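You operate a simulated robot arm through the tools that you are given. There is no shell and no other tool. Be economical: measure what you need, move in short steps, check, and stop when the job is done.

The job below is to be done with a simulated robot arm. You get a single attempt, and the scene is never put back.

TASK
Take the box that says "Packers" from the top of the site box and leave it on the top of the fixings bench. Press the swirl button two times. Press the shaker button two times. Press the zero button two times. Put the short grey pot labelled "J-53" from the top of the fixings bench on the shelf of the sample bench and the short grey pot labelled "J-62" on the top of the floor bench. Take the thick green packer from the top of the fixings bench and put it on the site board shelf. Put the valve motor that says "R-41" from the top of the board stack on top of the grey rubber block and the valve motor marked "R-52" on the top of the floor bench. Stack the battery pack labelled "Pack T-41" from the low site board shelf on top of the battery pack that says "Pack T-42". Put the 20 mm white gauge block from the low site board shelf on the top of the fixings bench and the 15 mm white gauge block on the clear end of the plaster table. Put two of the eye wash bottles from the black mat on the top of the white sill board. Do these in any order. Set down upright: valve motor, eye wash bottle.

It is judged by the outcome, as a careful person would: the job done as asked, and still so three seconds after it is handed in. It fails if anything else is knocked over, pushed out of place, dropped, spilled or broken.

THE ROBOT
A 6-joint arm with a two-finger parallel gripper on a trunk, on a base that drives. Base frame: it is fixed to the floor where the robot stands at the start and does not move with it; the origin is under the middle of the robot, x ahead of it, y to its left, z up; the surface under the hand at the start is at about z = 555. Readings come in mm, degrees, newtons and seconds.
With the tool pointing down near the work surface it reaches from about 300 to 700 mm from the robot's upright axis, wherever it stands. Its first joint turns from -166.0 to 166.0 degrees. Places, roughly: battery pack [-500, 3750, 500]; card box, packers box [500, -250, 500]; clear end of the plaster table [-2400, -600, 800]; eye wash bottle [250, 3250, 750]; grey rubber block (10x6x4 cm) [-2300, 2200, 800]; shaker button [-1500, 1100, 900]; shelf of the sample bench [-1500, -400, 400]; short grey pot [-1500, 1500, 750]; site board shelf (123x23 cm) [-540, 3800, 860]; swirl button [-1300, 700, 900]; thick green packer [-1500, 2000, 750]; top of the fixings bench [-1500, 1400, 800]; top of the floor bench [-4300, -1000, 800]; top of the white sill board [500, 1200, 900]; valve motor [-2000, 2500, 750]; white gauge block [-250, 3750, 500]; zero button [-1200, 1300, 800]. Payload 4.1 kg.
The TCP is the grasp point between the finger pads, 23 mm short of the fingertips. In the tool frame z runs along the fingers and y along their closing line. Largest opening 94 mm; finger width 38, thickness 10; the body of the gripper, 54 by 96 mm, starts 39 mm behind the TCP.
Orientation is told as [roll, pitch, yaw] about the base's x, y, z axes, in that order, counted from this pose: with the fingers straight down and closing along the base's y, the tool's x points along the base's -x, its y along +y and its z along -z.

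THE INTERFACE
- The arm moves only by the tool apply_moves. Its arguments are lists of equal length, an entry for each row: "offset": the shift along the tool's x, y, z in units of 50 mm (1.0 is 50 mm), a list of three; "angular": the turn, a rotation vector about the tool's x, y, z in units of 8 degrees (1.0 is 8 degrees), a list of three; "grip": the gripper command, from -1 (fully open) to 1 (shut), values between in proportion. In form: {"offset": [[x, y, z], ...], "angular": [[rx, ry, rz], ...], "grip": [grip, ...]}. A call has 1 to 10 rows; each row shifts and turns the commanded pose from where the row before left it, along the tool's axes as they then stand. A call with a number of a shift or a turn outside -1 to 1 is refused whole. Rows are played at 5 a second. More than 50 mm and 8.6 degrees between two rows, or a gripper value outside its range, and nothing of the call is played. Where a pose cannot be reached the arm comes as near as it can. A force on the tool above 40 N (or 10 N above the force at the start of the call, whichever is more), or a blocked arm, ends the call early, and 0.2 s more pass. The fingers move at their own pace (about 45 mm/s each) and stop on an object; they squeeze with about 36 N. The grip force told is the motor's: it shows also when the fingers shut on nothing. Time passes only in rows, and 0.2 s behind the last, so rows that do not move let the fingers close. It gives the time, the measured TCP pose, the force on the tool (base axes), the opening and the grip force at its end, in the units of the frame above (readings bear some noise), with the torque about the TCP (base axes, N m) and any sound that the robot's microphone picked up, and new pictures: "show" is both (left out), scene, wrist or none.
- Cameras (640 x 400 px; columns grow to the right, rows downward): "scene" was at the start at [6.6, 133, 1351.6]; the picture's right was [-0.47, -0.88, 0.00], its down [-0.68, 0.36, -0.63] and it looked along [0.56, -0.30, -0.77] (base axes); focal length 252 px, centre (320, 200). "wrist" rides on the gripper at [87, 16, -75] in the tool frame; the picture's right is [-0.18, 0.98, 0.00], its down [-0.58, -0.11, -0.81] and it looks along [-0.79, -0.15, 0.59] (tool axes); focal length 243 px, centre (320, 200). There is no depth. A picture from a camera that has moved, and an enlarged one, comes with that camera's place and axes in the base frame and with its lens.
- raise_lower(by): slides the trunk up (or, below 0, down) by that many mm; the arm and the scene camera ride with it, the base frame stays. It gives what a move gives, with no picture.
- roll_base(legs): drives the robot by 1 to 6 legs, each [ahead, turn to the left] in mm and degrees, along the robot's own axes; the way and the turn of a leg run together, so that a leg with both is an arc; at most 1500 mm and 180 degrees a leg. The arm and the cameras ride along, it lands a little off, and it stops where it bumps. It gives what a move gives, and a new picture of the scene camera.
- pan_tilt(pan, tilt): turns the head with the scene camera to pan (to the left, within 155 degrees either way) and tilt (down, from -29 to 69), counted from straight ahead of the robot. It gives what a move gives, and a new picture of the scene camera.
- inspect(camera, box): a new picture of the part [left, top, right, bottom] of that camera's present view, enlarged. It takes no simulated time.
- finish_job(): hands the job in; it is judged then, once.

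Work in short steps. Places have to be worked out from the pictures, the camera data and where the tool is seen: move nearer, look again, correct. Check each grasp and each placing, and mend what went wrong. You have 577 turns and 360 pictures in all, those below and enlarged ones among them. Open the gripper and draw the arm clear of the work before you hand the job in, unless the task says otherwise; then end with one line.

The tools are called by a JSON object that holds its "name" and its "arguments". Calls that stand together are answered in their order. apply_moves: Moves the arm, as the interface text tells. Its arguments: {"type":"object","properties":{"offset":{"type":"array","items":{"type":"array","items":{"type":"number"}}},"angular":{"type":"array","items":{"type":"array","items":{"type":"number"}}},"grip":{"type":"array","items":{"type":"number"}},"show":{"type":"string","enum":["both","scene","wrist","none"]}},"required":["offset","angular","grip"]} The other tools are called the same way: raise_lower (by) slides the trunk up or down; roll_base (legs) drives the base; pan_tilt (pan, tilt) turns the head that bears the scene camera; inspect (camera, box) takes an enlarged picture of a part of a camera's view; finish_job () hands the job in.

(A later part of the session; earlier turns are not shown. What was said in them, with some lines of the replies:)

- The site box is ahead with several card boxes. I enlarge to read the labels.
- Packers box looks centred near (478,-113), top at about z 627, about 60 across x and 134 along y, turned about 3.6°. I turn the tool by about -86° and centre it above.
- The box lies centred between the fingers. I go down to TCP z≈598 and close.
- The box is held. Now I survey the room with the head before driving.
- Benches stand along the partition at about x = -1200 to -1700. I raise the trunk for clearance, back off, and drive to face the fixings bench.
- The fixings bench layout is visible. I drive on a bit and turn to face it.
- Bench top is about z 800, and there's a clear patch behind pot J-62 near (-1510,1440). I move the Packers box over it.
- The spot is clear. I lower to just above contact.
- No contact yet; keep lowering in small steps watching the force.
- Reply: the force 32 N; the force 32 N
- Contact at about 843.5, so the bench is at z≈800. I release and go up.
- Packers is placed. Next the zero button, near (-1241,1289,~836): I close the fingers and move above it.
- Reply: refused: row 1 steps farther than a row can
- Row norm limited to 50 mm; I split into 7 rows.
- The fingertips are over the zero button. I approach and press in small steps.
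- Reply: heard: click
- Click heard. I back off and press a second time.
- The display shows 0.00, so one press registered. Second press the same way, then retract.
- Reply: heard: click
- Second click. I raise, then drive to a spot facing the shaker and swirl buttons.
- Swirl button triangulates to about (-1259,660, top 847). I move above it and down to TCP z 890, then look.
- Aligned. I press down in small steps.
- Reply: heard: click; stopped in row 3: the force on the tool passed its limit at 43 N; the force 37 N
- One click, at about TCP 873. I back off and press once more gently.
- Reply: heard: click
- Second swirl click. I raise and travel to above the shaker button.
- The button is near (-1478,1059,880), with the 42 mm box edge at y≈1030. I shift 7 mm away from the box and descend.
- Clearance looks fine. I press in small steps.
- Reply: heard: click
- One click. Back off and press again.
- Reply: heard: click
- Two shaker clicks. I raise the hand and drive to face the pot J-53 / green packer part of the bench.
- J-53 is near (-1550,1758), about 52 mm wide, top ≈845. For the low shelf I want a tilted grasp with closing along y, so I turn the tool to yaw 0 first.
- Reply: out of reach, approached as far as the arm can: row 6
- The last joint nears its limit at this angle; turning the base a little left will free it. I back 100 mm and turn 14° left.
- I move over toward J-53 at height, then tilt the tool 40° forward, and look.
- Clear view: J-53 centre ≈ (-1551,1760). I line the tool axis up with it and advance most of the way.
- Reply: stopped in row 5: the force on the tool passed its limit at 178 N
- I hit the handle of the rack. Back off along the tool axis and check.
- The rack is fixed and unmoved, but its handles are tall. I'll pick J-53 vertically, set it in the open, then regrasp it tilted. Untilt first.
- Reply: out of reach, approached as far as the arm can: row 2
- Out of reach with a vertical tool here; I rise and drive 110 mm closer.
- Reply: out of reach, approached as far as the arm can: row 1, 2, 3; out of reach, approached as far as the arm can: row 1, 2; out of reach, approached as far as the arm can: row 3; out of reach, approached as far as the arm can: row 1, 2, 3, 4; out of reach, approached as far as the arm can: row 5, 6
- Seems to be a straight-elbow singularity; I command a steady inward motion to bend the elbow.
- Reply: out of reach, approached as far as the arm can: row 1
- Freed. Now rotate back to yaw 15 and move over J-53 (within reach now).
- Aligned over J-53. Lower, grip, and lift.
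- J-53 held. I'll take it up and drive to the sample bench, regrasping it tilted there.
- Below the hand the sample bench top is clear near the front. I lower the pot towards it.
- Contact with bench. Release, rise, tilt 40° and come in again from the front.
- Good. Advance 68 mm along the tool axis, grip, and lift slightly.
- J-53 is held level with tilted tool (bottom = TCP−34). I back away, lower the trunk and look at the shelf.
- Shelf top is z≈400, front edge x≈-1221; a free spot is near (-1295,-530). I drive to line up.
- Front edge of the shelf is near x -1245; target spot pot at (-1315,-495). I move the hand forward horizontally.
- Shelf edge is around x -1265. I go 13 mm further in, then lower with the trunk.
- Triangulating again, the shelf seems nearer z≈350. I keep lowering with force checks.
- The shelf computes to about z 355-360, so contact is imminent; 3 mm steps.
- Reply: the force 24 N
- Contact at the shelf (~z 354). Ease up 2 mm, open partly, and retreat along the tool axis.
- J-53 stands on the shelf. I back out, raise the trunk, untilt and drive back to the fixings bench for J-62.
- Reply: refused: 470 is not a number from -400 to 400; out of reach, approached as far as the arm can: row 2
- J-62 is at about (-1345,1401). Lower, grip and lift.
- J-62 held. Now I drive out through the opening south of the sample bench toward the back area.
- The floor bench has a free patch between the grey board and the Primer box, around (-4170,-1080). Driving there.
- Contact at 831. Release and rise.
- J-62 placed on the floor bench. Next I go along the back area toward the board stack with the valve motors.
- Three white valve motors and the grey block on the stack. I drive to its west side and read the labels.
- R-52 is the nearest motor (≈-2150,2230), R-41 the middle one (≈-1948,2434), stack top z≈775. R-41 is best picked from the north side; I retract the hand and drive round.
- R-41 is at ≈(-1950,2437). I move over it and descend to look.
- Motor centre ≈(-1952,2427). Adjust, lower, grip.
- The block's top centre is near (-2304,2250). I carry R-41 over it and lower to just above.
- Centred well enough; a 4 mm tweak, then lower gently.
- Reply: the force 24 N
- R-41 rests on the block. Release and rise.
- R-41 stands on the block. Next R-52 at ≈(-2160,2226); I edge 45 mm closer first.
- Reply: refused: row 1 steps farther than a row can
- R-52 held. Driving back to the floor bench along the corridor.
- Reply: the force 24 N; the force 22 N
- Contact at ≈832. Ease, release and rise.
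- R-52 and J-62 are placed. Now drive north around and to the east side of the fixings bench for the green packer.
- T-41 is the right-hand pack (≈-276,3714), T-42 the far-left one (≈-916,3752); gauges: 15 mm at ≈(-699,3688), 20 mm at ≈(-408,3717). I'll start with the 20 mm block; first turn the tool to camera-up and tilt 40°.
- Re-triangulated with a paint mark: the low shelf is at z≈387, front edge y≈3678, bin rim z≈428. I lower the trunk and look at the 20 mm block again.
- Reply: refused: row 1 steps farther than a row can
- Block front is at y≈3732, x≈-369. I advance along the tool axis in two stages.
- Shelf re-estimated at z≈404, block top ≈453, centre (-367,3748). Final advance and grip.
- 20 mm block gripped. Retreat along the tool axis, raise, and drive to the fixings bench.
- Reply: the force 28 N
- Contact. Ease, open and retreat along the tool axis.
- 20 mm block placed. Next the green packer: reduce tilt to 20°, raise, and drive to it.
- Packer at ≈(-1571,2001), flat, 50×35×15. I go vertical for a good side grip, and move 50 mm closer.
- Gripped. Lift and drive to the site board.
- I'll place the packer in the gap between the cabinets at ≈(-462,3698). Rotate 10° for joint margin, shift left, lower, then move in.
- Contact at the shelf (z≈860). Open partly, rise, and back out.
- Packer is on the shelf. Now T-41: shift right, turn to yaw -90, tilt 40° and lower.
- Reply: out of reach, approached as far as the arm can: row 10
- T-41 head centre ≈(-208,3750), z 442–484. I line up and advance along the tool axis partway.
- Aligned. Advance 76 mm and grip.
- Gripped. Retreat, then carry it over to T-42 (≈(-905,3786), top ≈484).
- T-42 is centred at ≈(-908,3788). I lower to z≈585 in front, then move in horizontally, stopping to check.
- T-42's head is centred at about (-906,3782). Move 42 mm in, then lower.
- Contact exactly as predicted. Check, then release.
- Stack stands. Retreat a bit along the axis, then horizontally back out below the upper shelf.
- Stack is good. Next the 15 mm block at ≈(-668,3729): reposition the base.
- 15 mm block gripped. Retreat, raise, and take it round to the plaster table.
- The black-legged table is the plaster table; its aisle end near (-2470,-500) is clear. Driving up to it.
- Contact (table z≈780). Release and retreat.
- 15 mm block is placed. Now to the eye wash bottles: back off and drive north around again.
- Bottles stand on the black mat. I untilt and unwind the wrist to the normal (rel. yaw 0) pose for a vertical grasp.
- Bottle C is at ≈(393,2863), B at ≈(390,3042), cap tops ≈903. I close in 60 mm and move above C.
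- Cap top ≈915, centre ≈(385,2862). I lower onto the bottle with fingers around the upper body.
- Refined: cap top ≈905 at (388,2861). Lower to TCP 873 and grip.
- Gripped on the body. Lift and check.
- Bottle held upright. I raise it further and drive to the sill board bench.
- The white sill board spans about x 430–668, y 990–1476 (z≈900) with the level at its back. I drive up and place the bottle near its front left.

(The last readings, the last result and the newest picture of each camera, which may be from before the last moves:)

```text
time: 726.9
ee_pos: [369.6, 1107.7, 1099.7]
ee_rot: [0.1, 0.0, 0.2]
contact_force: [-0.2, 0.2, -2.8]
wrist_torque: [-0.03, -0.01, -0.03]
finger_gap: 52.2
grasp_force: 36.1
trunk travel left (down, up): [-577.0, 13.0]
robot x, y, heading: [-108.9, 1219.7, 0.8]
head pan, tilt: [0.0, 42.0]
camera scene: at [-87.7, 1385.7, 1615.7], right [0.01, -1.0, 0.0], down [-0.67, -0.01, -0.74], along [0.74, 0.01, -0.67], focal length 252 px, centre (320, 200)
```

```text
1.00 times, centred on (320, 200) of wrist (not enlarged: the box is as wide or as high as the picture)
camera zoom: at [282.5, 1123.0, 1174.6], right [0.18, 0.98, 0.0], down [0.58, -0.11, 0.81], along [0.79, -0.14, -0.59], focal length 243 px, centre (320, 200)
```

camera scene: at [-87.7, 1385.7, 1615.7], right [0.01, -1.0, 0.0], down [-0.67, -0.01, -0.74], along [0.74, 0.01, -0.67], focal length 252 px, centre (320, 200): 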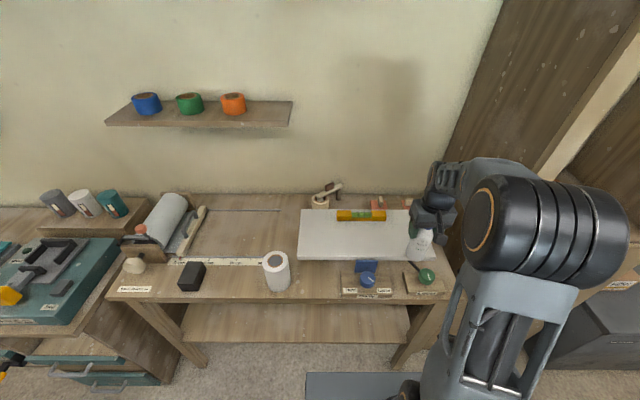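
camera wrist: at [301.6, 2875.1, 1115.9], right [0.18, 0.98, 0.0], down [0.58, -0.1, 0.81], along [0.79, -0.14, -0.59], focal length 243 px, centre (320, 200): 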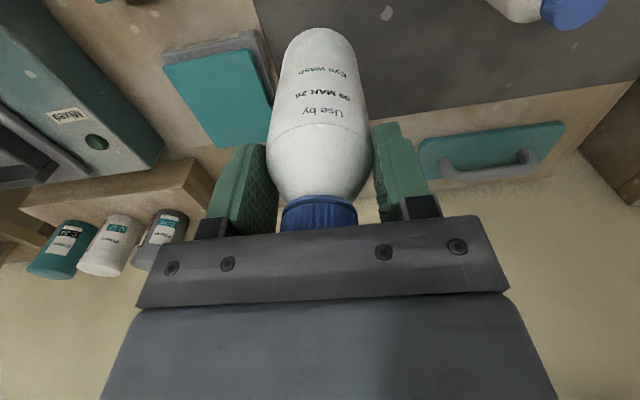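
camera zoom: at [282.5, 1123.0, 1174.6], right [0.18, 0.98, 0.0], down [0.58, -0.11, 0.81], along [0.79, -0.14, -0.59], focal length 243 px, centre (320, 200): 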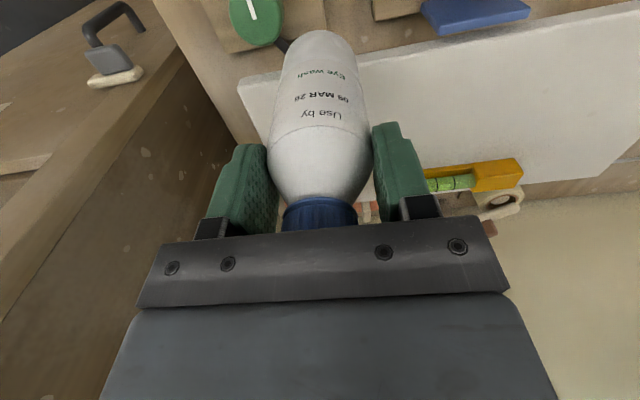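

Board top z≈915–920, x 404–600. I move the bottle to (468,1390) and lower until contact.

{"name": "apply_moves", "arguments": {"offset": [[-0.28, 0.806, 0], [-0.28, 0.806, 0], [-0.28, 0.806, 0], [-0.28, 0.806, 0], [-0.28, 0.806, 0], [-0.28, 0.806, 0], [-0.28, 0.806, 0], [0, 0, 0.5], [0, 0, 0]], "angular": [[0, 0, 0], [0, 0, 0], [0, 0, 0], [0, 0, 0], [0, 0, 0], [0, 0, 0], [0, 0, 0], [0, 0, 0], [0, 0, 0]], "grip": [1, 1, 1, 1, 1, 1, 1, 1, 1], "show": "both"}}

{"name": "inspect", "arguments": {"camera": "scene", "box": [260, 160, 460, 285]}}

```text
time: 728.9
ee_pos: [465.2, 1390.5, 1073.9]
ee_rot: [0.0, -0.1, 0.3]
contact_force: [0.4, 0.0, -2.5]
wrist_torque: [0.03, 0.01, -0.01]
finger_gap: 52.0
grasp_force: 36.9
trunk travel left (down, up): [-577.0, 13.0]
robot x, y, heading: [-109.6, 1219.2, 0.5]
head pan, tilt: [0.0, 42.0]
camera scene: at [-88.3, 1385.8, 1615.7], right [0.01, -1.0, 0.0], down [-0.67, -0.01, -0.74], along [0.74, 0.01, -0.67], focal length 252 px, centre (320, 200)
camera wrist: at [379.4, 1405.6, 1149.7], right [0.18, 0.98, 0.0], down [0.58, -0.11, 0.81], along [0.79, -0.15, -0.59], focal length 243 px, centre (320, 200)
```

scene: 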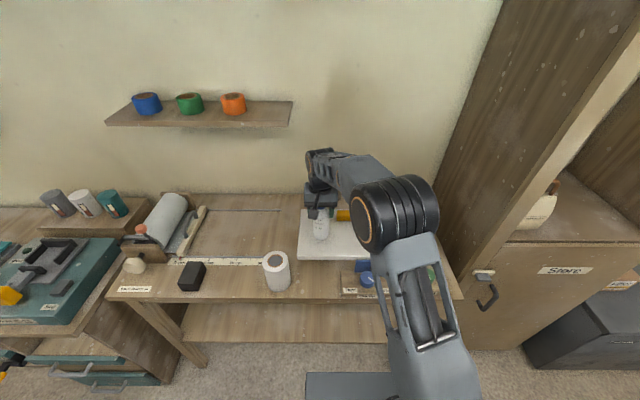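
wrist: 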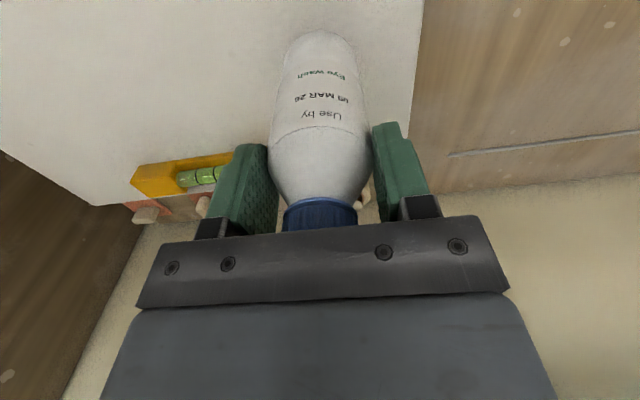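

```text
3.20 times, centred on (360, 222) of scene
camera zoom: at [-88.3, 1385.8, 1615.7], right [0.01, -1.0, 0.0], down [-0.67, -0.01, -0.74], along [0.74, 0.01, -0.67], focal length 805 px, centre (192, 128)
```

zoom: 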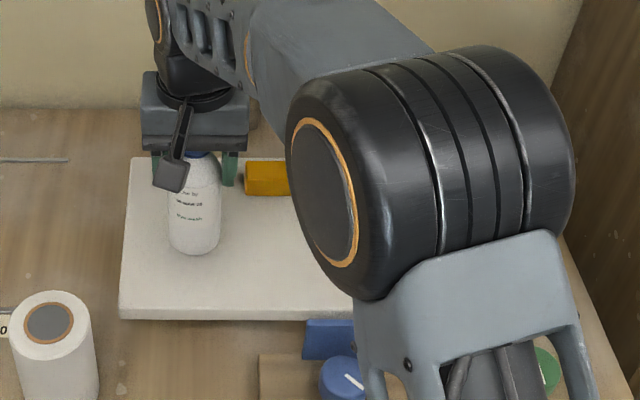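

{"name": "apply_moves", "arguments": {"offset": [[0, 0, 0.4], [0, 0, 0.1], [0, 0, 0]], "angular": [[0, 0, 0], [0, 0, 0], [0, 0, 0]], "grip": [1, 1, 1], "show": "none"}}

{"name": "apply_moves", "arguments": {"offset": [[0, 0, 0.08], [0, 0, 0]], "angular": [[0, 0, 0], [0, 0, 0]], "grip": [1, 1], "show": "none"}}

{"name": "apply_moves", "arguments": {"offset": [[0, 0, 0.08], [0, 0, 0]], "angular": [[0, 0, 0], [0, 0, 0]], "grip": [1, 1], "show": "wrist"}}

```text
time: 729.7
ee_pos: [465.0, 1391.0, 1053.0]
ee_rot: [0.2, -0.5, 0.2]
contact_force: [2.0, -0.3, 28.9]
wrist_torque: [0.03, 0.32, -0.08]
finger_gap: 52.2
grasp_force: 35.9
trunk travel left (down, up): [-577.0, 13.0]
robot x, y, heading: [-109.6, 1219.2, 0.9]
head pan, tilt: [0.0, 42.0]
```

```text
time: 730.0
ee_pos: [466.8, 1390.8, 1052.5]
ee_rot: [0.1, -0.7, 0.3]
contact_force: [-2.9, -0.8, 14.3]
wrist_torque: [-0.18, 0.76, -0.03]
finger_gap: 52.4
grasp_force: 35.9
trunk travel left (down, up): [-577.0, 13.0]
robot x, y, heading: [-111.4, 1218.2, 1.0]
head pan, tilt: [0.0, 42.0]
stopped in row 1: the force on the tool passed its limit at 44 N (the readings are from after the stop); the commanded pose is now the measured one
```

```text
time: 730.6
ee_pos: [468.6, 1391.0, 1053.1]
ee_rot: [0.4, -1.4, 0.2]
contact_force: [-2.8, -1.3, 14.1]
wrist_torque: [-0.16, 0.63, 0.0]
finger_gap: 52.2
grasp_force: 36.2
trunk travel left (down, up): [-577.0, 13.0]
robot x, y, heading: [-113.7, 1218.6, 0.8]
head pan, tilt: [0.0, 42.0]
stopped in row 2: the force on the tool passed its limit at 42 N (the readings are from after the stop); the commanded pose is now the measured one
camera wrist: at [380.8, 1406.1, 1127.3], right [0.18, 0.98, 0.01], down [0.56, -0.11, 0.82], along [0.81, -0.14, -0.57], focal length 243 px, centre (320, 200)
```

wrist: 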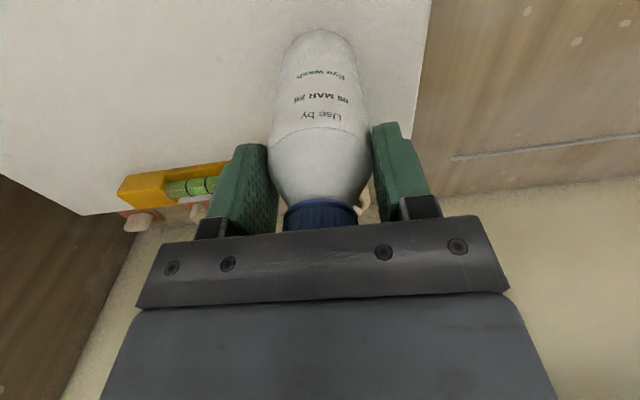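

I overshot slightly; raise 4 mm and correct the small tilt, then touch down gently.

{"name": "apply_moves", "arguments": {"offset": [[0, 0, -0.12], [0, 0, 0], [0, 0, 0]], "angular": [[0, 0, 0], [0.05, 0.175, 0], [0, 0, 0]], "grip": [1, 1, 1], "show": "none"}}

{"name": "inspect", "arguments": {"camera": "scene", "box": [260, 160, 460, 285]}}

```text
time: 731.4
ee_pos: [469.8, 1390.6, 1056.3]
ee_rot: [-0.1, 0.4, 0.2]
contact_force: [-0.4, 0.3, -2.3]
wrist_torque: [-0.01, 0.0, -0.04]
finger_gap: 52.2
grasp_force: 36.2
trunk travel left (down, up): [-577.0, 13.0]
robot x, y, heading: [-105.6, 1221.2, 0.6]
head pan, tilt: [0.0, 42.0]
```

```text
3.20 times, centred on (360, 222) of scene
camera zoom: at [-88.5, 1385.9, 1615.6], right [0.01, -1.0, 0.0], down [-0.67, -0.01, -0.74], along [0.74, 0.01, -0.67], focal length 805 px, centre (192, 128)
```

zoom: 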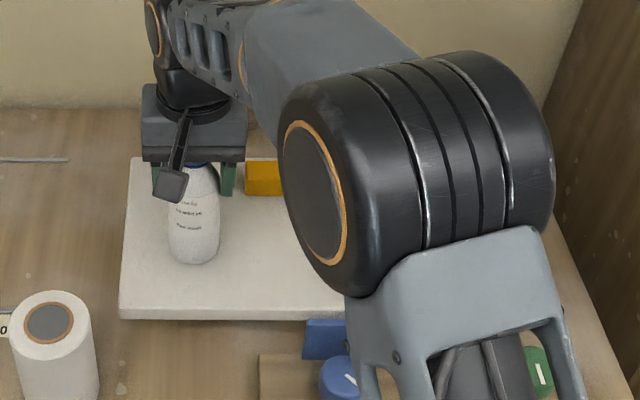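

{"name": "apply_moves", "arguments": {"offset": [[0, 0, 0.03], [0, 0, 0]], "angular": [[0, -0.05, 0], [0, 0, 0]], "grip": [1, 1], "show": "none"}}

{"name": "apply_moves", "arguments": {"offset": [[0, 0, 0.04], [0, 0, 0]], "angular": [[0, 0, 0], [0, 0, 0]], "grip": [1, 1], "show": "none"}}

```text
time: 732.0
ee_pos: [470.8, 1391.1, 1055.9]
ee_rot: [-0.1, 0.0, 0.3]
contact_force: [-0.3, -0.4, -2.3]
wrist_torque: [0.01, 0.01, 0.0]
finger_gap: 52.2
grasp_force: 36.0
trunk travel left (down, up): [-577.0, 13.0]
robot x, y, heading: [-108.3, 1217.3, 0.7]
head pan, tilt: [0.0, 42.0]
```

```text
time: 732.6
ee_pos: [468.9, 1391.1, 1053.7]
ee_rot: [-0.1, -0.1, 0.3]
contact_force: [-0.1, 0.3, -0.5]
wrist_torque: [-0.01, -0.05, -0.03]
finger_gap: 52.0
grasp_force: 35.6
trunk travel left (down, up): [-577.0, 13.0]
robot x, y, heading: [-106.7, 1219.2, 0.9]
head pan, tilt: [0.0, 42.0]
```

{"name": "apply_moves", "arguments": {"offset": [[0, 0, 0.02], [0, 0, 0]], "angular": [[0, 0, 0], [0, 0, 0]], "grip": [1, 1], "show": "none"}}

{"name": "apply_moves", "arguments": {"offset": [[0, 0, 0], [0, 0, 0], [0, 0, 0], [0, 0, -0.4], [0, 0, -0.8], [0, 0, -0.8]], "angular": [[0, 0, 0], [0, 0, 0], [0, 0, 0], [0, 0, 0], [0, 0, 0], [0, 0, 0]], "grip": [0.2, -0.3, -1, -1, -1, -1], "show": "both"}}

{"name": "inspect", "arguments": {"camera": "scene", "box": [260, 160, 460, 285]}}

```text
time: 733.2
ee_pos: [468.8, 1391.6, 1052.6]
ee_rot: [0.0, -0.1, 0.2]
contact_force: [0.3, 0.8, 5.0]
wrist_torque: [0.08, -0.23, 0.02]
finger_gap: 52.3
grasp_force: 35.8
trunk travel left (down, up): [-577.0, 13.0]
robot x, y, heading: [-110.5, 1218.2, 0.8]
head pan, tilt: [0.0, 42.0]
```

```text
time: 734.6
ee_pos: [467.0, 1392.4, 1152.5]
ee_rot: [-0.1, 0.0, 0.2]
contact_force: [1.1, 0.2, 1.1]
wrist_torque: [-0.02, 0.01, -0.01]
finger_gap: 94.0
grasp_force: 0.1
trunk travel left (down, up): [-577.0, 13.0]
robot x, y, heading: [-110.3, 1219.0, 0.8]
head pan, tilt: [0.0, 42.0]
camera scene: at [-89.0, 1385.7, 1615.6], right [0.01, -1.0, 0.0], down [-0.67, -0.01, -0.74], along [0.74, 0.01, -0.67], focal length 252 px, centre (320, 200)
camera wrist: at [381.7, 1407.4, 1228.8], right [0.18, 0.98, 0.0], down [0.58, -0.11, 0.81], along [0.79, -0.15, -0.59], focal length 243 px, centre (320, 200)
```

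scene: 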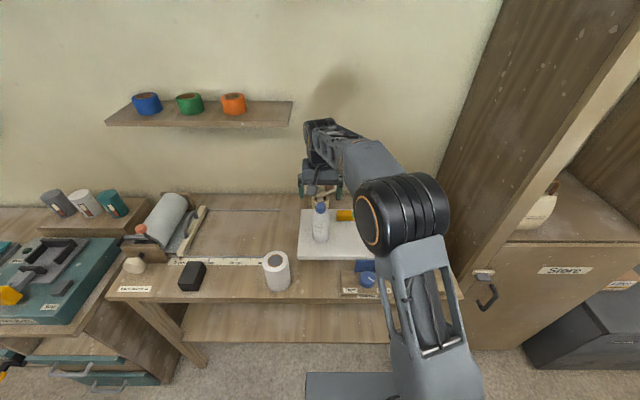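
wrist: 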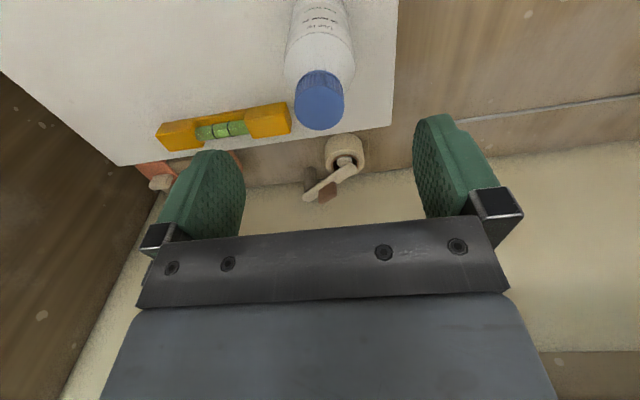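

```text
3.20 times, centred on (360, 222) of scene
camera zoom: at [-89.0, 1385.7, 1615.6], right [0.01, -1.0, 0.0], down [-0.67, -0.01, -0.74], along [0.74, 0.01, -0.67], focal length 805 px, centre (192, 128)
```

zoom: 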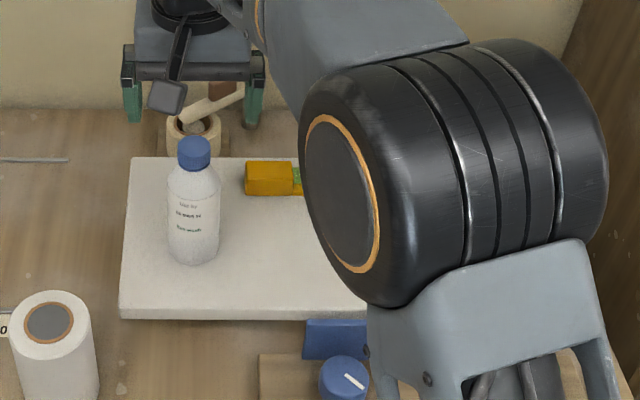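

Bottle 1 stands on the board. Now return for bottle B.

{"name": "apply_moves", "arguments": {"offset": [[0.9, -0.2, -0.2], [0.9, -0.9, 0], [0, -1, 0], [0, -1, 0]], "angular": [[0, 0, 0], [0, 0, 0], [0, 0, 0], [0, 0, 0]], "grip": [-1, -1, -1, -1], "show": "none"}}

{"name": "apply_moves", "arguments": {"offset": [[0.9, 0, 0.2], [0, -1, 0], [0, -0.8, 0]], "angular": [[0, 0, 0], [0, 0, 0], [0, 0, 0]], "grip": [-1, -1, -1], "show": "none"}}

{"name": "roll_base", "arguments": {"legs": [[-320, 0], [0, 90], [1000, 0], [800, 0], [0, -90], [210, 0]]}}

{"name": "inspect", "arguments": {"camera": "wrist", "box": [0, 0, 640, 400]}}

```text
refused: row 2 steps farther than a row can; nothing moved
```

```text
time: 735.4
ee_pos: [425.0, 1300.2, 1142.3]
ee_rot: [0.1, -0.1, 0.3]
contact_force: [0.7, -0.1, -0.9]
wrist_torque: [0.0, 0.01, 0.01]
finger_gap: 93.9
grasp_force: 0.1
trunk travel left (down, up): [-577.0, 13.0]
robot x, y, heading: [-108.7, 1216.9, 0.8]
head pan, tilt: [0.0, 42.0]
```

```text
time: 755.0
ee_pos: [331.9, 3071.1, 1141.9]
ee_rot: [-0.1, 0.1, -1.3]
contact_force: [0.6, 1.0, -0.8]
wrist_torque: [-0.03, 0.05, 0.0]
finger_gap: 94.0
grasp_force: 0.1
trunk travel left (down, up): [-577.0, 13.0]
robot x, y, heading: [-202.6, 3004.9, -0.9]
head pan, tilt: [0.0, 42.0]
camera scene: at [-178.3, 3169.9, 1615.7], right [-0.01, -1.0, 0.0], down [-0.67, 0.01, -0.74], along [0.74, -0.01, -0.67], focal length 252 px, centre (320, 200)
```

scene: 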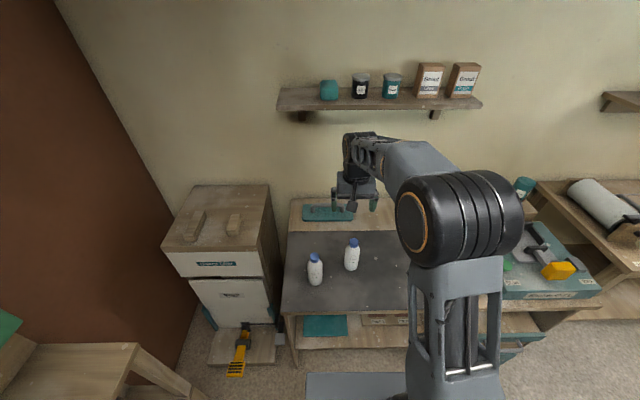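

```text
1.00 times, centred on (320, 200) of wrist (not enlarged: the box is as wide or as high as the picture)
camera zoom: at [246.4, 3089.5, 1218.2], right [0.21, 0.98, 0.0], down [0.58, -0.12, 0.81], along [0.79, -0.17, -0.59], focal length 243 px, centre (320, 200)
```

zoom: 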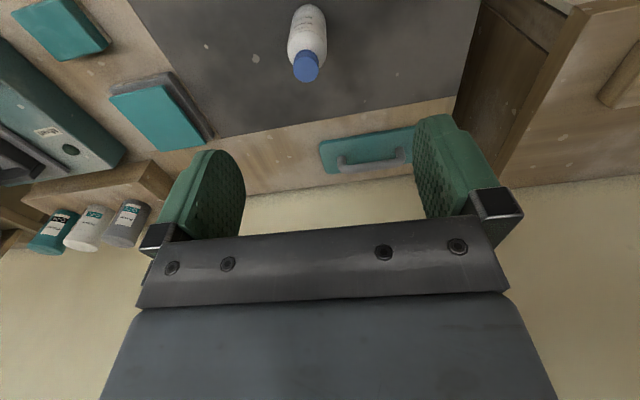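

{"name": "apply_moves", "arguments": {"offset": [[-0.55, -0.28, 0], [-0.55, -0.28, 0], [0, 0, 1], [0, 0, 1], [0, 0, 1], [0, 0, 0.4], [0, 0, 0]], "angular": [[0, 0, 0], [0, 0, 0], [0, 0, 0], [0, 0, 0], [0, 0, 0], [0, 0, 0], [0, 0, 0]], "grip": [-1, -1, -1, -1, -1, -1, -1], "show": "wrist"}}

```text
time: 756.6
ee_pos: [386.9, 3042.8, 972.7]
ee_rot: [-0.1, -0.1, -1.2]
contact_force: [-0.4, -0.3, 0.0]
wrist_torque: [0.04, -0.01, 0.01]
finger_gap: 94.0
grasp_force: 0.1
trunk travel left (down, up): [-577.0, 13.0]
robot x, y, heading: [-202.7, 3005.8, -0.6]
head pan, tilt: [0.0, 42.0]
camera wrist: at [300.5, 3060.0, 1048.3], right [0.21, 0.98, 0.0], down [0.58, -0.12, 0.81], along [0.79, -0.17, -0.59], focal length 243 px, centre (320, 200)
```

wrist: 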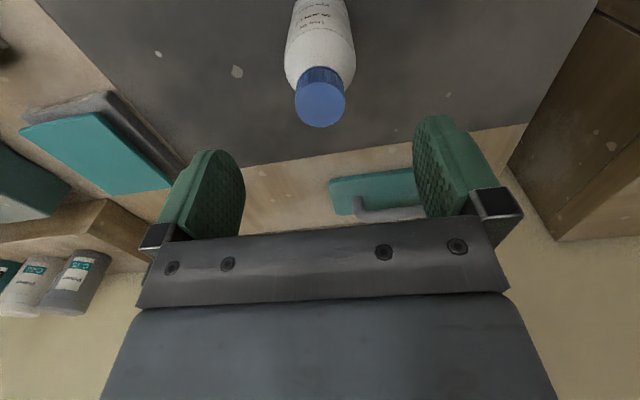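

{"name": "apply_moves", "arguments": {"offset": [[-0.02, -0.03, 0.7], [0, 0, 0.7], [0, 0, 0.62], [0, 0, 0], [0, 0, 0], [0, 0, 0], [0, 0, 0], [0, 0, 0]], "angular": [[0, 0, 0], [0, 0, 0], [0, 0, 0], [0, 0, 0], [0, 0, 0], [0, 0, 0], [0, 0, 0], [0, 0, 0]], "grip": [-1, -1, -1, -1, 1, 1, 1, 1], "show": "wrist"}}

```text
time: 758.4
ee_pos: [386.4, 3040.1, 870.6]
ee_rot: [-0.1, -0.1, -1.3]
contact_force: [1.1, 4.7, 8.7]
wrist_torque: [0.44, -0.06, -0.03]
finger_gap: 52.3
grasp_force: 35.4
trunk travel left (down, up): [-577.0, 13.0]
robot x, y, heading: [-203.6, 3005.8, -0.8]
head pan, tilt: [0.0, 42.0]
camera wrist: at [300.9, 3057.7, 946.9], right [0.2, 0.98, 0.0], down [0.58, -0.12, 0.81], along [0.79, -0.17, -0.59], focal length 243 px, centre (320, 200)
```

wrist: 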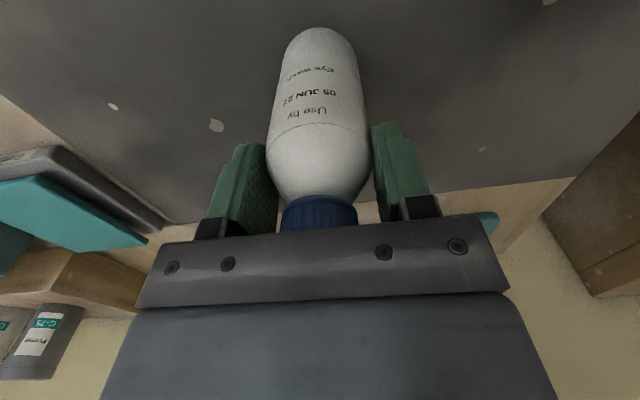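

{"name": "apply_moves", "arguments": {"offset": [[0, 0, 0], [0, 0, -0.4], [0, 0, -1], [0, 0, -1], [0, 0, -1], [0.8, 0, -0.6], [0.8, 0, -0.6], [0.8, 0, 0], [0, 0, 0]], "angular": [[0, 0, 0], [0, 0, 0], [0, 0, 0], [0, 0, 0], [0, 0, 0], [0, 0, 0], [0, 0, 0], [0, 0, 0], [0, 0, 0]], "grip": [1, 1, 1, 1, 1, 1, 1, 1, 1], "show": "wrist"}}

{"name": "roll_base", "arguments": {"legs": [[-250, 0], [0, -90], [1000, 0], [790, 0], [0, 91], [310, 0]]}}

{"name": "inspect", "arguments": {"camera": "scene", "box": [160, 120, 480, 320]}}

```text
time: 760.4
ee_pos: [267.0, 3044.5, 1100.1]
ee_rot: [-0.2, 0.1, -1.1]
contact_force: [1.0, -0.6, -2.2]
wrist_torque: [-0.02, -0.02, 0.06]
finger_gap: 52.1
grasp_force: 36.0
trunk travel left (down, up): [-577.0, 13.0]
robot x, y, heading: [-199.3, 3003.7, -0.8]
head pan, tilt: [0.0, 42.0]
camera wrist: at [181.5, 3062.0, 1177.1], right [0.21, 0.98, 0.0], down [0.58, -0.12, 0.81], along [0.79, -0.17, -0.59], focal length 243 px, centre (320, 200)
```

wrist: 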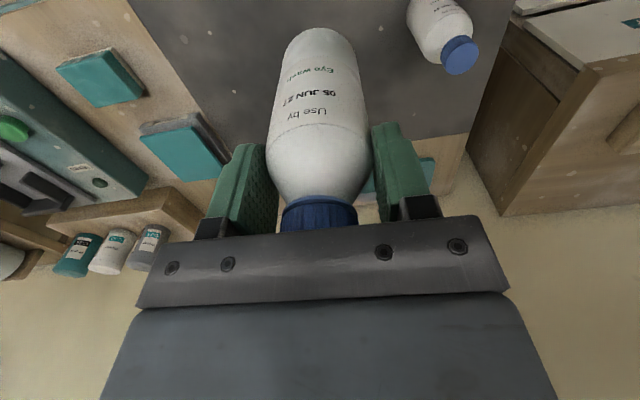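

```text
time: 780.3
ee_pos: [284.2, 1269.6, 1101.4]
ee_rot: [-0.1, -0.1, -0.3]
contact_force: [0.3, -0.3, -2.8]
wrist_torque: [-0.01, 0.01, 0.0]
finger_gap: 52.2
grasp_force: 36.1
trunk travel left (down, up): [-577.0, 13.0]
robot x, y, heading: [-190.7, 1220.8, 0.2]
head pan, tilt: [0.0, 42.0]
camera scene: at [-163.8, 1387.9, 1615.7], right [0.0, -1.0, 0.0], down [-0.67, 0.0, -0.74], along [0.74, 0.0, -0.67], focal length 252 px, centre (320, 200)
```

scene: 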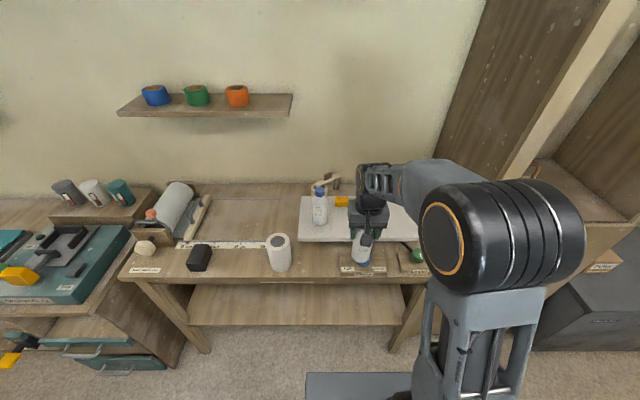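

```text
2.00 times, centred on (320, 220) of scene
camera zoom: at [-163.8, 1387.9, 1615.7], right [0.0, -1.0, 0.0], down [-0.67, 0.0, -0.74], along [0.74, 0.0, -0.67], focal length 503 px, centre (320, 160)
```

zoom: 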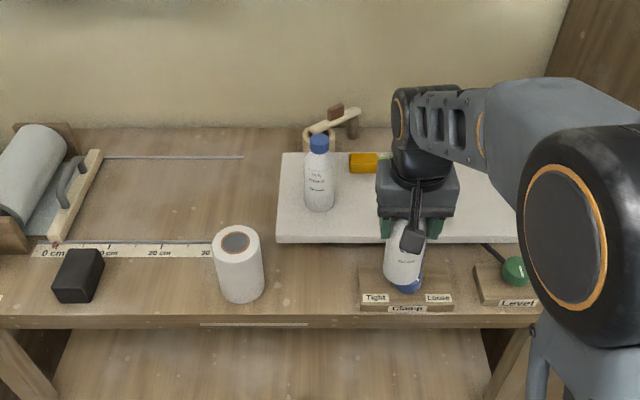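

{"name": "roll_base", "arguments": {"legs": [[80, 0]]}}

{"name": "apply_moves", "arguments": {"offset": [[-0.52, -0.6, 0], [-0.52, -0.6, 0], [-0.52, -0.6, 0], [-0.52, -0.6, 0], [0, 0, 0.5], [0, 0, 0]], "angular": [[0, 0, 0], [0, 0, 0], [0, 0, 0], [0, 0, 0], [0, 0, 0], [0, 0, 0]], "grip": [1, 1, 1, 1, 1, 1], "show": "both"}}

{"name": "inspect", "arguments": {"camera": "scene", "box": [260, 160, 460, 285]}}

```text
time: 781.3
ee_pos: [364.5, 1270.3, 1100.8]
ee_rot: [-0.2, -0.1, -0.3]
contact_force: [-0.2, 0.8, -2.7]
wrist_torque: [0.0, 0.05, 0.01]
finger_gap: 52.4
grasp_force: 36.2
trunk travel left (down, up): [-577.0, 13.0]
robot x, y, heading: [-109.2, 1220.9, 0.3]
head pan, tilt: [0.0, 42.0]
camera scene: at [-82.4, 1388.2, 1615.6], right [0.0, -1.0, 0.0], down [-0.67, 0.0, -0.74], along [0.74, 0.0, -0.67], focal length 252 px, centre (320, 200)
```

scene: 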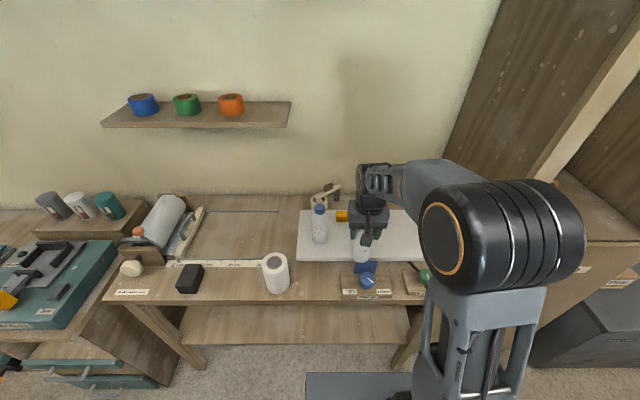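

```text
time: 782.7
ee_pos: [468.6, 1147.6, 1076.2]
ee_rot: [0.0, 0.0, -0.4]
contact_force: [0.2, -0.2, -2.5]
wrist_torque: [0.0, 0.02, 0.0]
finger_gap: 52.1
grasp_force: 36.0
trunk travel left (down, up): [-577.0, 13.0]
robot x, y, heading: [-106.8, 1218.2, 0.1]
head pan, tilt: [0.0, 42.0]
camera scene: at [-83.8, 1388.2, 1615.7], right [0.0, -1.0, 0.0], down [-0.67, 0.0, -0.74], along [0.74, 0.0, -0.67], focal length 252 px, centre (320, 200)
camera wrist: at [382.3, 1164.6, 1152.4], right [0.19, 0.98, 0.0], down [0.58, -0.11, 0.81], along [0.79, -0.15, -0.59], focal length 243 px, centre (320, 200)
```

scene: 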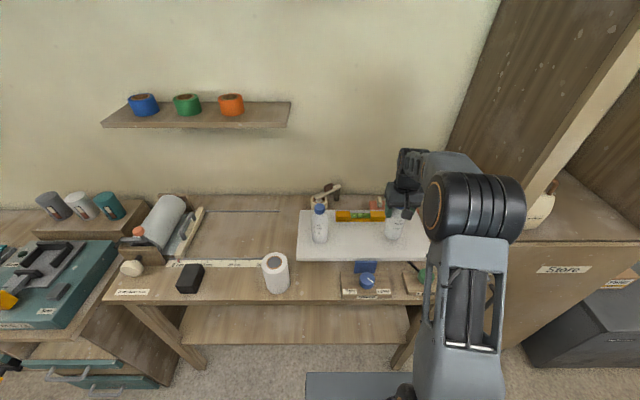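
wrist: 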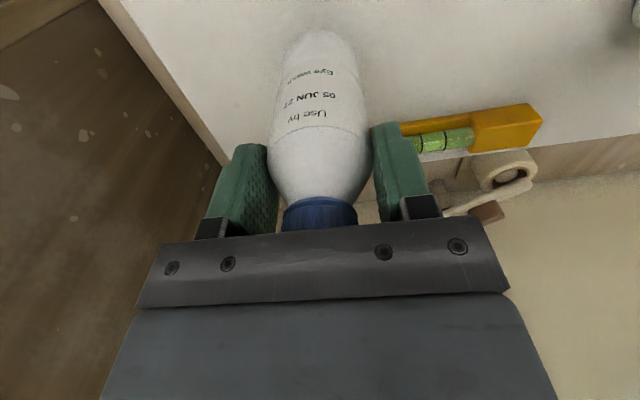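

```text
3.20 times, centred on (360, 222) of scene
camera zoom: at [-83.8, 1388.2, 1615.7], right [0.0, -1.0, 0.0], down [-0.67, 0.0, -0.74], along [0.74, 0.0, -0.67], focal length 805 px, centre (192, 128)
```

zoom: 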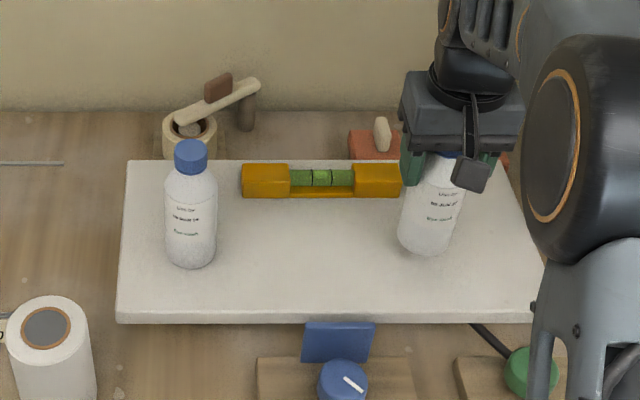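

{"name": "apply_moves", "arguments": {"offset": [[0, 0, 0.34], [0, 0, 0]], "angular": [[0, 0, 0], [0, 0, 0]], "grip": [1, 1], "show": "none"}}

{"name": "apply_moves", "arguments": {"offset": [[0, 0, 0.05], [0, 0, 0]], "angular": [[0, 0, 0], [0, 0, 0]], "grip": [1, 1], "show": "none"}}

{"name": "apply_moves", "arguments": {"offset": [[0, 0, 0.04], [0, 0, 0]], "angular": [[0, 0, 0], [0, 0, 0]], "grip": [1, 1], "show": "none"}}

```text
time: 783.3
ee_pos: [467.9, 1147.6, 1058.2]
ee_rot: [-0.2, 0.0, -0.3]
contact_force: [0.3, 0.0, -2.7]
wrist_torque: [0.04, -0.04, -0.03]
finger_gap: 52.2
grasp_force: 35.8
trunk travel left (down, up): [-577.0, 13.0]
robot x, y, heading: [-111.3, 1221.2, 0.4]
head pan, tilt: [0.0, 42.0]
```

```text
time: 783.9
ee_pos: [467.1, 1149.0, 1056.7]
ee_rot: [-0.2, 0.1, -0.3]
contact_force: [0.6, 0.3, -2.8]
wrist_torque: [0.0, 0.02, 0.0]
finger_gap: 52.1
grasp_force: 35.5
trunk travel left (down, up): [-577.0, 13.0]
robot x, y, heading: [-107.0, 1224.0, 0.2]
head pan, tilt: [0.0, 42.0]
```

```text
time: 784.5
ee_pos: [467.6, 1149.3, 1054.1]
ee_rot: [-0.1, 0.0, -0.3]
contact_force: [0.2, 0.3, -3.0]
wrist_torque: [-0.04, 0.02, -0.02]
finger_gap: 52.3
grasp_force: 35.8
trunk travel left (down, up): [-577.0, 13.0]
robot x, y, heading: [-104.9, 1222.8, 0.2]
head pan, tilt: [0.0, 42.0]
```

{"name": "apply_moves", "arguments": {"offset": [[0, 0, 0.04], [0, 0, 0]], "angular": [[0, 0, 0], [0, 0, 0]], "grip": [1, 1], "show": "none"}}

{"name": "apply_moves", "arguments": {"offset": [[0, 0, 0.03], [0, 0, 0]], "angular": [[0, 0, 0], [0, 0, 0]], "grip": [1, 1], "show": "none"}}

```text
time: 785.1
ee_pos: [468.1, 1148.4, 1053.1]
ee_rot: [-0.1, -0.1, -0.3]
contact_force: [-0.4, 0.3, 1.9]
wrist_torque: [0.11, -0.02, 0.01]
finger_gap: 52.4
grasp_force: 35.2
trunk travel left (down, up): [-577.0, 13.0]
robot x, y, heading: [-105.4, 1221.3, 0.3]
head pan, tilt: [0.0, 42.0]
```

```text
time: 785.7
ee_pos: [468.4, 1148.0, 1052.6]
ee_rot: [-0.1, -0.2, -0.4]
contact_force: [1.5, 0.1, 11.9]
wrist_torque: [0.24, -0.07, -0.05]
finger_gap: 52.3
grasp_force: 35.7
trunk travel left (down, up): [-577.0, 13.0]
robot x, y, heading: [-108.2, 1218.9, 0.1]
head pan, tilt: [0.0, 42.0]
```

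Contact. Release and rise.

{"name": "apply_moves", "arguments": {"offset": [[0, 0, 0], [0, 0, 0], [0, 0, 0], [0, 0, -0.4], [0, 0, -0.8], [0, 0, -0.8], [0, 0, 0]], "angular": [[0, 0, 0], [0, 0, 0], [0, 0, 0], [0, 0, 0], [0, 0, 0], [0, 0, 0], [0, 0, 0]], "grip": [0.2, -0.3, -1, -1, -1, -1, -1], "show": "both"}}

{"name": "inspect", "arguments": {"camera": "scene", "box": [260, 160, 460, 285]}}

```text
time: 787.3
ee_pos: [467.3, 1148.9, 1151.8]
ee_rot: [-0.1, 0.0, -0.3]
contact_force: [0.8, 0.3, 0.5]
wrist_torque: [0.0, 0.02, 0.0]
finger_gap: 94.0
grasp_force: 0.0
trunk travel left (down, up): [-577.0, 13.0]
robot x, y, heading: [-107.7, 1222.0, 0.0]
head pan, tilt: [0.0, 42.0]
camera scene: at [-84.0, 1388.1, 1615.7], right [0.0, -1.0, 0.0], down [-0.67, 0.0, -0.74], along [0.74, 0.0, -0.67], focal length 252 px, centre (320, 200)
camera wrist: at [380.8, 1165.0, 1228.4], right [0.19, 0.98, 0.0], down [0.58, -0.11, 0.81], along [0.79, -0.15, -0.59], focal length 243 px, centre (320, 200)
```

scene: 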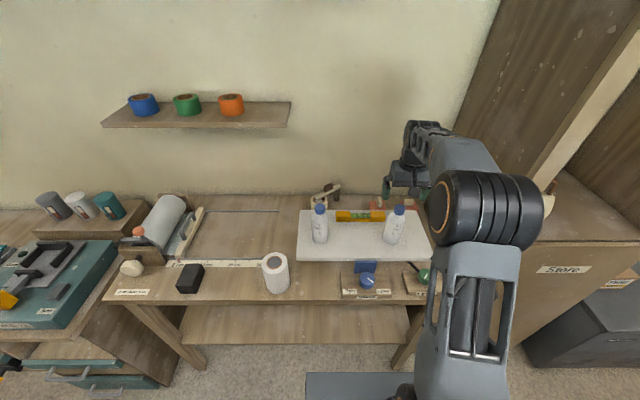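
wrist: 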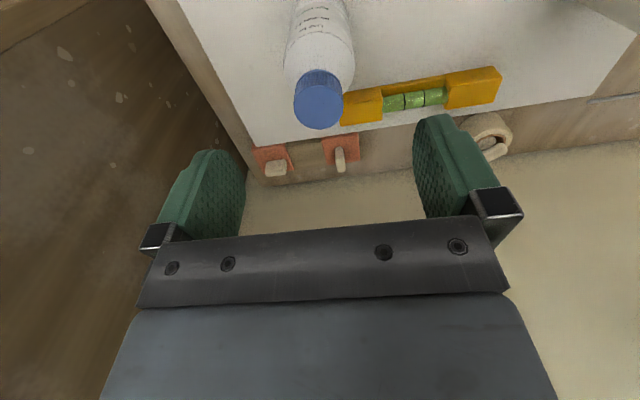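

```text
3.20 times, centred on (360, 222) of scene
camera zoom: at [-84.0, 1388.1, 1615.7], right [0.0, -1.0, 0.0], down [-0.67, 0.0, -0.74], along [0.74, 0.0, -0.67], focal length 805 px, centre (192, 128)
```

zoom: 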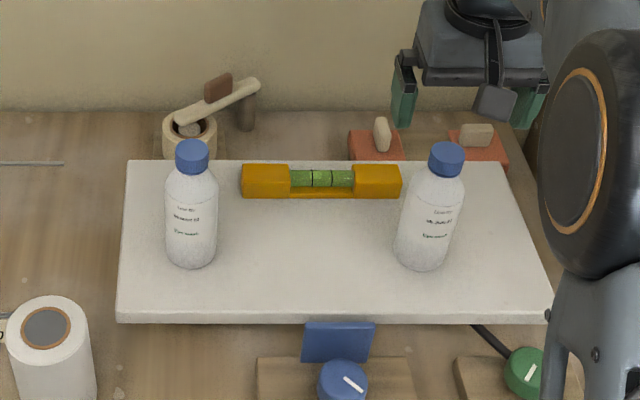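

Both bottles stand upright. All tasks are done; I draw the arm clear, then hand in.

{"name": "roll_base", "arguments": {"legs": [[-300, 0]]}}

{"name": "inspect", "arguments": {"camera": "scene", "box": [160, 80, 480, 280]}}

```text
time: 789.4
ee_pos: [164.6, 1148.0, 1152.5]
ee_rot: [-0.1, 0.0, -0.2]
contact_force: [-0.4, -0.7, 0.3]
wrist_torque: [0.0, -0.03, -0.03]
finger_gap: 94.2
grasp_force: 0.0
trunk travel left (down, up): [-577.0, 13.0]
robot x, y, heading: [-408.2, 1219.5, 0.4]
head pan, tilt: [0.0, 42.0]
camera scene: at [-387.4, 1386.7, 1615.7], right [0.01, -1.0, 0.0], down [-0.67, 0.0, -0.74], along [0.74, 0.0, -0.67], focal length 252 px, centre (320, 200)
```

scene: 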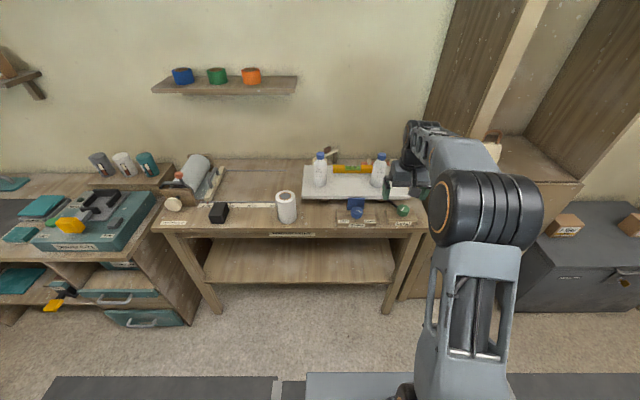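

```text
2.00 times, centred on (320, 180) of scene
camera zoom: at [-387.4, 1386.7, 1615.7], right [0.01, -1.0, 0.0], down [-0.67, 0.0, -0.74], along [0.74, 0.0, -0.67], focal length 503 px, centre (320, 240)
```

zoom: 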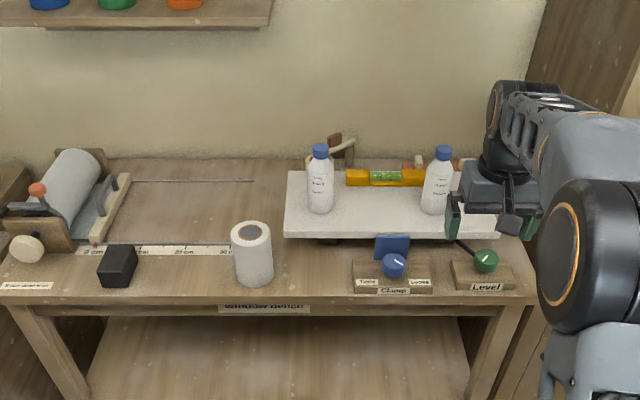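

The gripper is open, the arm is clear, and everything is in place, so I hand the job in.

{"name": "finish_job", "arguments": {}}

```text
The job is handed in.
```

I did every item on the list and handed the job in. The one mishap was that, while reaching for pot J-53, the gripper bumped the rack handles on the fixings bench hard (178 N); nothing looked moved or damaged in the pictures afterwards.
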